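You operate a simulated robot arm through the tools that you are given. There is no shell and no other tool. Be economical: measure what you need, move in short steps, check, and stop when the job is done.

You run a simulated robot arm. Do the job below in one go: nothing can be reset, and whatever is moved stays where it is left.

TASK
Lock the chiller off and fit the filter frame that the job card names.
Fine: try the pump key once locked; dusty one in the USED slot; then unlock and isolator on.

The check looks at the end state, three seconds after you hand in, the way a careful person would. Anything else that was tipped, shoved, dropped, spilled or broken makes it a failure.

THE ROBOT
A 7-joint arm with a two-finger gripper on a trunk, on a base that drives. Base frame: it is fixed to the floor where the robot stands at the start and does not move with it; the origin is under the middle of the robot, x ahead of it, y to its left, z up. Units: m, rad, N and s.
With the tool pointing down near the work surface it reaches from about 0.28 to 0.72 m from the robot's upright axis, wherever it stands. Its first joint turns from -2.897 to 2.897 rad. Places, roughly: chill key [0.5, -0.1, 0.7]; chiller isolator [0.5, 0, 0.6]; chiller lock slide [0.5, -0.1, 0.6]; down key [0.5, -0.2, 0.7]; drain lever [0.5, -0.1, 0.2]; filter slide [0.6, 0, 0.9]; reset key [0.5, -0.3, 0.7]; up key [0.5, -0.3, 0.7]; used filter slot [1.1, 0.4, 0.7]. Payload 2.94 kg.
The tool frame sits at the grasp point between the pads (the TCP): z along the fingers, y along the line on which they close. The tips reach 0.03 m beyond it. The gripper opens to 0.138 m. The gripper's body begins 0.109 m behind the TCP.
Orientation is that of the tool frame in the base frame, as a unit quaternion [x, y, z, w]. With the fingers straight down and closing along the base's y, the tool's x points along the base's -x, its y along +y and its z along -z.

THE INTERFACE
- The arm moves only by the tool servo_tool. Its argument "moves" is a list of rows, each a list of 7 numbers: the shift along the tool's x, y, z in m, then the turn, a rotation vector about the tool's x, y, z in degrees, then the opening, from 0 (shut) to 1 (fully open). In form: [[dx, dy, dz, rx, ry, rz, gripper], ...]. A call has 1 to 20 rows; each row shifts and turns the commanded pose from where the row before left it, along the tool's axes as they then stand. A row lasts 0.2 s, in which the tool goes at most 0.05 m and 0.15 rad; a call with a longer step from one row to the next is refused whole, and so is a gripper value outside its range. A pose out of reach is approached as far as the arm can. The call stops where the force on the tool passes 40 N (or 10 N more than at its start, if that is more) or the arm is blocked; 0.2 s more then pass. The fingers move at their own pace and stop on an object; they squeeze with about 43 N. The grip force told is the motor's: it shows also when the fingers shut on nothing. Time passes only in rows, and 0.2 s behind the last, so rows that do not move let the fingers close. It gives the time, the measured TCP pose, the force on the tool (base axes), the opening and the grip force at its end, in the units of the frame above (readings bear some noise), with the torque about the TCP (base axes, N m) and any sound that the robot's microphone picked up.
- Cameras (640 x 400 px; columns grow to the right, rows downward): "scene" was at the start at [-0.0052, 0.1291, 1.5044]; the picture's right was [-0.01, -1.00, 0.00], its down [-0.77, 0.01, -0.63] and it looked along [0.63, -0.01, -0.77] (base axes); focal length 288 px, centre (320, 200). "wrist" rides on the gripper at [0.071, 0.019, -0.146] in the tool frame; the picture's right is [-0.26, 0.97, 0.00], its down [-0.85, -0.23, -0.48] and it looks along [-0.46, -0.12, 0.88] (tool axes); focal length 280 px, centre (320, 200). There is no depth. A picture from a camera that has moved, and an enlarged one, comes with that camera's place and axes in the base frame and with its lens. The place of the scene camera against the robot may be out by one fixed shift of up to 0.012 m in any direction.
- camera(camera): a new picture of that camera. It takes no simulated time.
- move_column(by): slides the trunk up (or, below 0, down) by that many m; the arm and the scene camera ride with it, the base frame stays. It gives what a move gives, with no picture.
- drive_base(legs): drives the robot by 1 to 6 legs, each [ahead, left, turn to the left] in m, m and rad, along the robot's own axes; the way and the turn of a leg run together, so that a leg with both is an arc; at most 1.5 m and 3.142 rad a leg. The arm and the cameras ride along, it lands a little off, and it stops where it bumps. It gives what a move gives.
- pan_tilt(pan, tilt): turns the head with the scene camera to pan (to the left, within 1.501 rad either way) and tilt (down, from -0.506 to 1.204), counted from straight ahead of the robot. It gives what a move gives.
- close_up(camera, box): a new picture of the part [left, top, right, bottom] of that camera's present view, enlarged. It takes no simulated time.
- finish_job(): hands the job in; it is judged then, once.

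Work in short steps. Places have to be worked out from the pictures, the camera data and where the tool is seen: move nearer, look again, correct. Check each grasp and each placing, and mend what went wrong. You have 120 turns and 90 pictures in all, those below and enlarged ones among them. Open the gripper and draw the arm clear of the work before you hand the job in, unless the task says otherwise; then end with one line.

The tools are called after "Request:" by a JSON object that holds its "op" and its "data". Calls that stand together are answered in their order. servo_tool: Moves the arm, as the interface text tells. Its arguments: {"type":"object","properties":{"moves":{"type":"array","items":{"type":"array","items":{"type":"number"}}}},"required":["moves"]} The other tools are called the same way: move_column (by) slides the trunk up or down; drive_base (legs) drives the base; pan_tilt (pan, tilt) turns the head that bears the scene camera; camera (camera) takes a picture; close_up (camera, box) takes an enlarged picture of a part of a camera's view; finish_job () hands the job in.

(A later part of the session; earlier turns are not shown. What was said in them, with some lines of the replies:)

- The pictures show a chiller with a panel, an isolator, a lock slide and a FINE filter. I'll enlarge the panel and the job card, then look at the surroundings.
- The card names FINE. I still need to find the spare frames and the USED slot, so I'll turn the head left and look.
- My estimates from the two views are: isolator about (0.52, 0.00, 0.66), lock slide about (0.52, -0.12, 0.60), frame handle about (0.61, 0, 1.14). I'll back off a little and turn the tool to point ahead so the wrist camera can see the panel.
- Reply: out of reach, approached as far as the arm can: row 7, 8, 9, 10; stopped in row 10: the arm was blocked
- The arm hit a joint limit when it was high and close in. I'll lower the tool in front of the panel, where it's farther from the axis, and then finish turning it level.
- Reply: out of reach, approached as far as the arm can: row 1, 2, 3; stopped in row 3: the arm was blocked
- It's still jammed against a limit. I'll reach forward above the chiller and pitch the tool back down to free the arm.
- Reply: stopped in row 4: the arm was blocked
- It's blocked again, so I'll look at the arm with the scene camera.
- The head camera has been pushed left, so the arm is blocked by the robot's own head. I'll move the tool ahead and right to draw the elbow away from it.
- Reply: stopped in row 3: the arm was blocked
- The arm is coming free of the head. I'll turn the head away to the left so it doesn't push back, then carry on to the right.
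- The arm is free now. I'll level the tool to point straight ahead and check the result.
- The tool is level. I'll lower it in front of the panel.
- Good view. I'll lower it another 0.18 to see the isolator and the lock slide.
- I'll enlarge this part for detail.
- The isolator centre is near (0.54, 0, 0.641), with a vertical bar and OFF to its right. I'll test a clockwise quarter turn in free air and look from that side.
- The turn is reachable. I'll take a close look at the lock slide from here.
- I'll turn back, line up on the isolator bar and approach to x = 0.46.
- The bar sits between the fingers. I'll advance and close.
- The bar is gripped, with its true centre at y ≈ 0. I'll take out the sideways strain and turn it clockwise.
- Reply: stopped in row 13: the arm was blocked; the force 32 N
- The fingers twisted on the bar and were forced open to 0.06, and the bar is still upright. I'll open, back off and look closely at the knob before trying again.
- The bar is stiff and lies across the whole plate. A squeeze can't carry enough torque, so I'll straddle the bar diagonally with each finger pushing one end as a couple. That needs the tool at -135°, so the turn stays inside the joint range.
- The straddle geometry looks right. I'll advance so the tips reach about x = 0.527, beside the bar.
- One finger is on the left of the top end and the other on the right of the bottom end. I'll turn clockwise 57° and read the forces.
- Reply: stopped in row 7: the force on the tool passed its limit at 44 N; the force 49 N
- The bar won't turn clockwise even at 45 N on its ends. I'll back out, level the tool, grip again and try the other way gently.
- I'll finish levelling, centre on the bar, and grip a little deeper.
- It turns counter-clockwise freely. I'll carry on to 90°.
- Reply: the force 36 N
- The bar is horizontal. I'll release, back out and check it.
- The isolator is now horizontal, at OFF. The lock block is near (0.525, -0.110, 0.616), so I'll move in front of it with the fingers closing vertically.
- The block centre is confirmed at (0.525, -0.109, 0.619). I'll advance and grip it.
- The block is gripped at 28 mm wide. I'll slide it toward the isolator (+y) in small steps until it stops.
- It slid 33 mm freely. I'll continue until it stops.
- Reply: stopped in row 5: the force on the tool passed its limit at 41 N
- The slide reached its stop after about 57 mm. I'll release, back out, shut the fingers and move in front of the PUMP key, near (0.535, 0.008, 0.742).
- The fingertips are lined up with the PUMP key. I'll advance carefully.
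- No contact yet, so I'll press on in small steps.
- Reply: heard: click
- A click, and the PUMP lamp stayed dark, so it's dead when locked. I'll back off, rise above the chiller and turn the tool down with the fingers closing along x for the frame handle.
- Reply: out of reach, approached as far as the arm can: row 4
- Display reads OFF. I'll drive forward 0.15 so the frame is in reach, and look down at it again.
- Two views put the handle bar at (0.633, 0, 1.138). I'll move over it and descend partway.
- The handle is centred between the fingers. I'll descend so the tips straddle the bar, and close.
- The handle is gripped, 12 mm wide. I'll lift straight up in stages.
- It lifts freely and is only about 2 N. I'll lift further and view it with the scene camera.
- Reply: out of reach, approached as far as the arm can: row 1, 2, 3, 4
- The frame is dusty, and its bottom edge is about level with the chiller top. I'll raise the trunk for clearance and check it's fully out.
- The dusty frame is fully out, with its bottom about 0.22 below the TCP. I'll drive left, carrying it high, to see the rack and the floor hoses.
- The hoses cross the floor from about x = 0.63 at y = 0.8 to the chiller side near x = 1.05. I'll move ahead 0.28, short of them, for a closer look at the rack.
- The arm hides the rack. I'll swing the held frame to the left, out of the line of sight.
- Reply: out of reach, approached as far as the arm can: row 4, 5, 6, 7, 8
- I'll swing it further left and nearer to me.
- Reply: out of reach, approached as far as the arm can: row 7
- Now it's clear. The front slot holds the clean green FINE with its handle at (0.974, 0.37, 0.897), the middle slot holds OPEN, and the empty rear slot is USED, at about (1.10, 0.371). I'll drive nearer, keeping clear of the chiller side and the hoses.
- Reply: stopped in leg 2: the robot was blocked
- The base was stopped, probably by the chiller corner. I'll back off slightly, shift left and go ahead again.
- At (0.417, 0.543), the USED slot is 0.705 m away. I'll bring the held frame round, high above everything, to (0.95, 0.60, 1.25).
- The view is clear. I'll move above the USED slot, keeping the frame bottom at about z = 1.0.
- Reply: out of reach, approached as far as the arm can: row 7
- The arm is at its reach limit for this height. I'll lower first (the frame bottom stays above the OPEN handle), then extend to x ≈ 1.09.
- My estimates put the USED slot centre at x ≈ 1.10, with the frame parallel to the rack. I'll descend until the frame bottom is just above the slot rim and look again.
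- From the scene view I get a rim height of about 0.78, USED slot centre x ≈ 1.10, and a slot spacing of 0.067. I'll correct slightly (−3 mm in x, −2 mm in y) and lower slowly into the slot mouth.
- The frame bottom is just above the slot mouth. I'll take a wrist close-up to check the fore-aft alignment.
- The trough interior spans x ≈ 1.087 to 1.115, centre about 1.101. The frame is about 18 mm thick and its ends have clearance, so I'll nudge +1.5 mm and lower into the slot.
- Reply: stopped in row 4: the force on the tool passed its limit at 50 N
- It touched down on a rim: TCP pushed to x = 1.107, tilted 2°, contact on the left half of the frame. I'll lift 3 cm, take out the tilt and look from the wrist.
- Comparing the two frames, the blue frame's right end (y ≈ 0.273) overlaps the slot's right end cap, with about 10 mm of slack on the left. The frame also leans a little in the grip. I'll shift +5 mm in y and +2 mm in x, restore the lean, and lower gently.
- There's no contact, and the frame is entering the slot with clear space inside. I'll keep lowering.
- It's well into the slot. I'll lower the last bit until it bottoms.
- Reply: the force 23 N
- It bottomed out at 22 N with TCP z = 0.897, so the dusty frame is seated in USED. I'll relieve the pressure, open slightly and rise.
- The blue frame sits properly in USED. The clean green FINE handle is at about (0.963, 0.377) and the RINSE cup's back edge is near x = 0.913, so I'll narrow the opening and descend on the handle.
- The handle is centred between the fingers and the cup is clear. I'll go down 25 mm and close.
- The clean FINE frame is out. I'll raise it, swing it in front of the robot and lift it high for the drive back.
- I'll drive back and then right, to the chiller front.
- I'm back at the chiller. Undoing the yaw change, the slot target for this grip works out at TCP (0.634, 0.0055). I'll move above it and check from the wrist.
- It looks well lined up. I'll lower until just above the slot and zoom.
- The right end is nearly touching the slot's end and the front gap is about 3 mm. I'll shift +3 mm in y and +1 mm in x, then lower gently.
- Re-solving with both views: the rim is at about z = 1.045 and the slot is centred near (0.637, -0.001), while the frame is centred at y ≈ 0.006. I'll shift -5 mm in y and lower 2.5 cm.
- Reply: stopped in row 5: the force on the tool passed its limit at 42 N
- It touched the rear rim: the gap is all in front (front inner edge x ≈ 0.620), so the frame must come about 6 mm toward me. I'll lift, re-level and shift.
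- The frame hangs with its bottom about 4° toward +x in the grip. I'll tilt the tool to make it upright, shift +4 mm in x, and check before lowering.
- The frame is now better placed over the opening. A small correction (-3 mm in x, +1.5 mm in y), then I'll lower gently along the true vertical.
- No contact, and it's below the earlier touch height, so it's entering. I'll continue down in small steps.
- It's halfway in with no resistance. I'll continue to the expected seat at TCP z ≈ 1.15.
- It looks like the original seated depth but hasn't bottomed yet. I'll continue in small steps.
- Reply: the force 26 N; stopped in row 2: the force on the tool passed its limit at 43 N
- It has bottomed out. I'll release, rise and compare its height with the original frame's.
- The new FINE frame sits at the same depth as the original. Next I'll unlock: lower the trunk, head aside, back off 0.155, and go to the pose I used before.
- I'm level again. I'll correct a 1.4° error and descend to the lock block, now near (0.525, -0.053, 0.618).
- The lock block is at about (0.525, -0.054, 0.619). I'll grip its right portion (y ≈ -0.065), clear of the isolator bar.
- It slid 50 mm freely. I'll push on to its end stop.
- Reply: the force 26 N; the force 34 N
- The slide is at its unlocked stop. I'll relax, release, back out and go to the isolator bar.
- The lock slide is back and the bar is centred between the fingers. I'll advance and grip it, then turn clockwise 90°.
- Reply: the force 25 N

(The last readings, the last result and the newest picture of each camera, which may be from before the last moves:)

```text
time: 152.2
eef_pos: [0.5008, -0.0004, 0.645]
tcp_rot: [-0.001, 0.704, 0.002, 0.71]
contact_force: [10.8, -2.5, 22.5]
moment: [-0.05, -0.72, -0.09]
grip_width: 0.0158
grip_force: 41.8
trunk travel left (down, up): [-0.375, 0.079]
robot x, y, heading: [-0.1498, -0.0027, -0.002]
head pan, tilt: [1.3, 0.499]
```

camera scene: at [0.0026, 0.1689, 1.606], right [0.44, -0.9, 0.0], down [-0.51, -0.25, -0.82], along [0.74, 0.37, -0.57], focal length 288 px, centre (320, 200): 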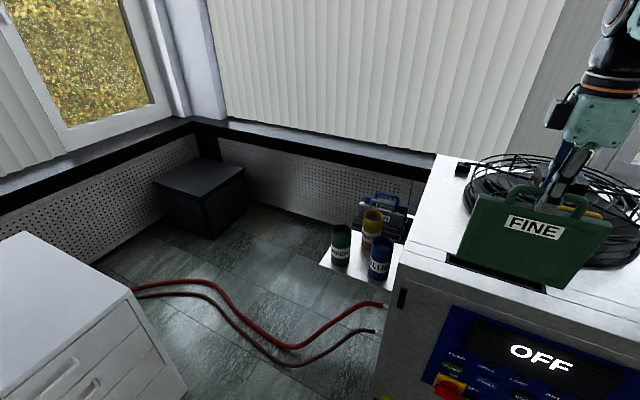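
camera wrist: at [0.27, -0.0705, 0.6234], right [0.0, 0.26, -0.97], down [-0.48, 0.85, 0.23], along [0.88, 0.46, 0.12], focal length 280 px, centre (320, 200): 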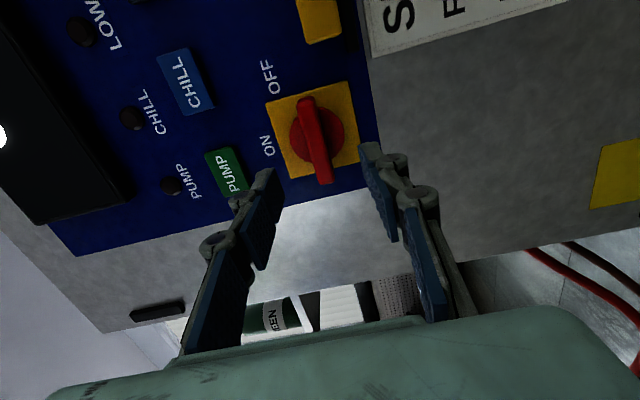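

It's turned to vertical. I'll nudge 3° more to be sure it's against the ON stop, then release, back out and look.

Request:
{"op": "servo_tool", "data": {"moves": [[0, 0, 0, 0, 0, 3, 0], [0, 0, 0, 0, 0, 0, 0], [0, 0, 0, 0, 0, -3, 0], [0, 0, 0, 0, 0, 0, 0.4], [0, 0, 0, 0, 0, 0, 0.4], [0, 0, -0.04, 0, 0, 0, 0.4], [0, 0, -0.04, 0, 0, 0, 0.4], [0, 0, -0.01, 0, 0, 0, 0.6]]}}

Request:
{"op": "camera", "data": {"camera": "wrist"}}

```text
time: 154.0
eef_pos: [0.409, 0.0009, 0.6409]
tcp_rot: [0.0, 0.709, 0.0, 0.706]
contact_force: [0.5, 0.8, -0.5]
moment: [0.0, -0.01, 0.02]
grip_width: 0.0826
grip_force: 0.1
trunk travel left (down, up): [-0.375, 0.079]
robot x, y, heading: [-0.1463, -0.0002, 0.002]
head pan, tilt: [1.3, 0.499]
```

```text
4 pictures are left
camera wrist: at [0.2623, 0.0195, 0.5697], right [0.0, 0.97, 0.26], down [-0.47, -0.23, 0.85], along [0.88, -0.12, 0.46], focal length 280 px, centre (320, 200)
```

wrist: 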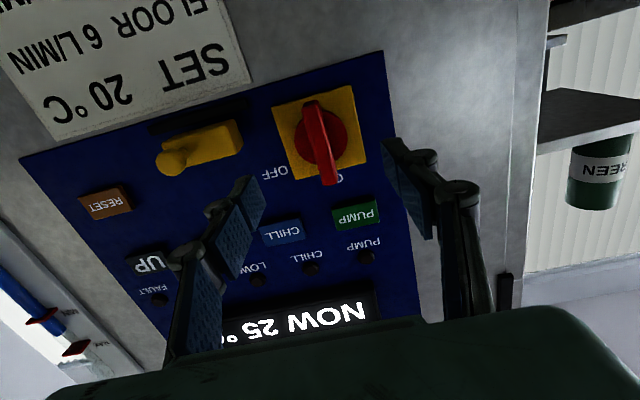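

The display is live again, the FAULT lamp is out, the isolator is ON and the lock is back. I'll back away slightly and hand in.

Request:
{"op": "drive_base", "data": {"legs": [[-0.08, 0, 0]]}}

Request:
{"op": "camera", "data": {"camera": "wrist"}}

```text
time: 155.0
eef_pos: [0.3294, -0.0006, 0.6406]
tcp_rot: [-0.001, 0.708, 0.001, 0.706]
contact_force: [0.2, 0.6, -0.8]
moment: [-0.02, -0.01, 0.0]
grip_width: 0.0829
grip_force: 0.0
trunk travel left (down, up): [-0.375, 0.079]
robot x, y, heading: [-0.2293, 0.0019, -0.006]
head pan, tilt: [1.3, 0.499]
```

```text
3 pictures are left
camera wrist: at [0.1828, 0.0195, 0.5697], right [0.0, 0.97, 0.26], down [-0.47, -0.23, 0.85], along [0.88, -0.12, 0.46], focal length 280 px, centre (320, 200)
```

wrist: 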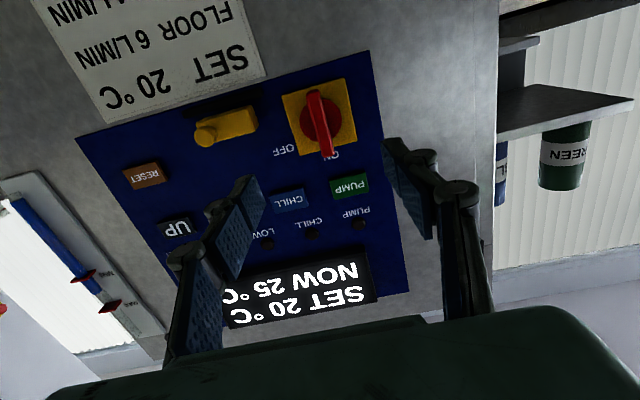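

Everything is in its end state, so I'm handing in.

Request:
{"op": "finish_job", "data": {}}

```text
The job is handed in.
```

The chiller was locked off, the pump key stayed dead when tried, the clean FINE frame is fitted and the dusty one is in the USED slot; the lock is off again, the isolator is back ON and the FAULT lamp is out.
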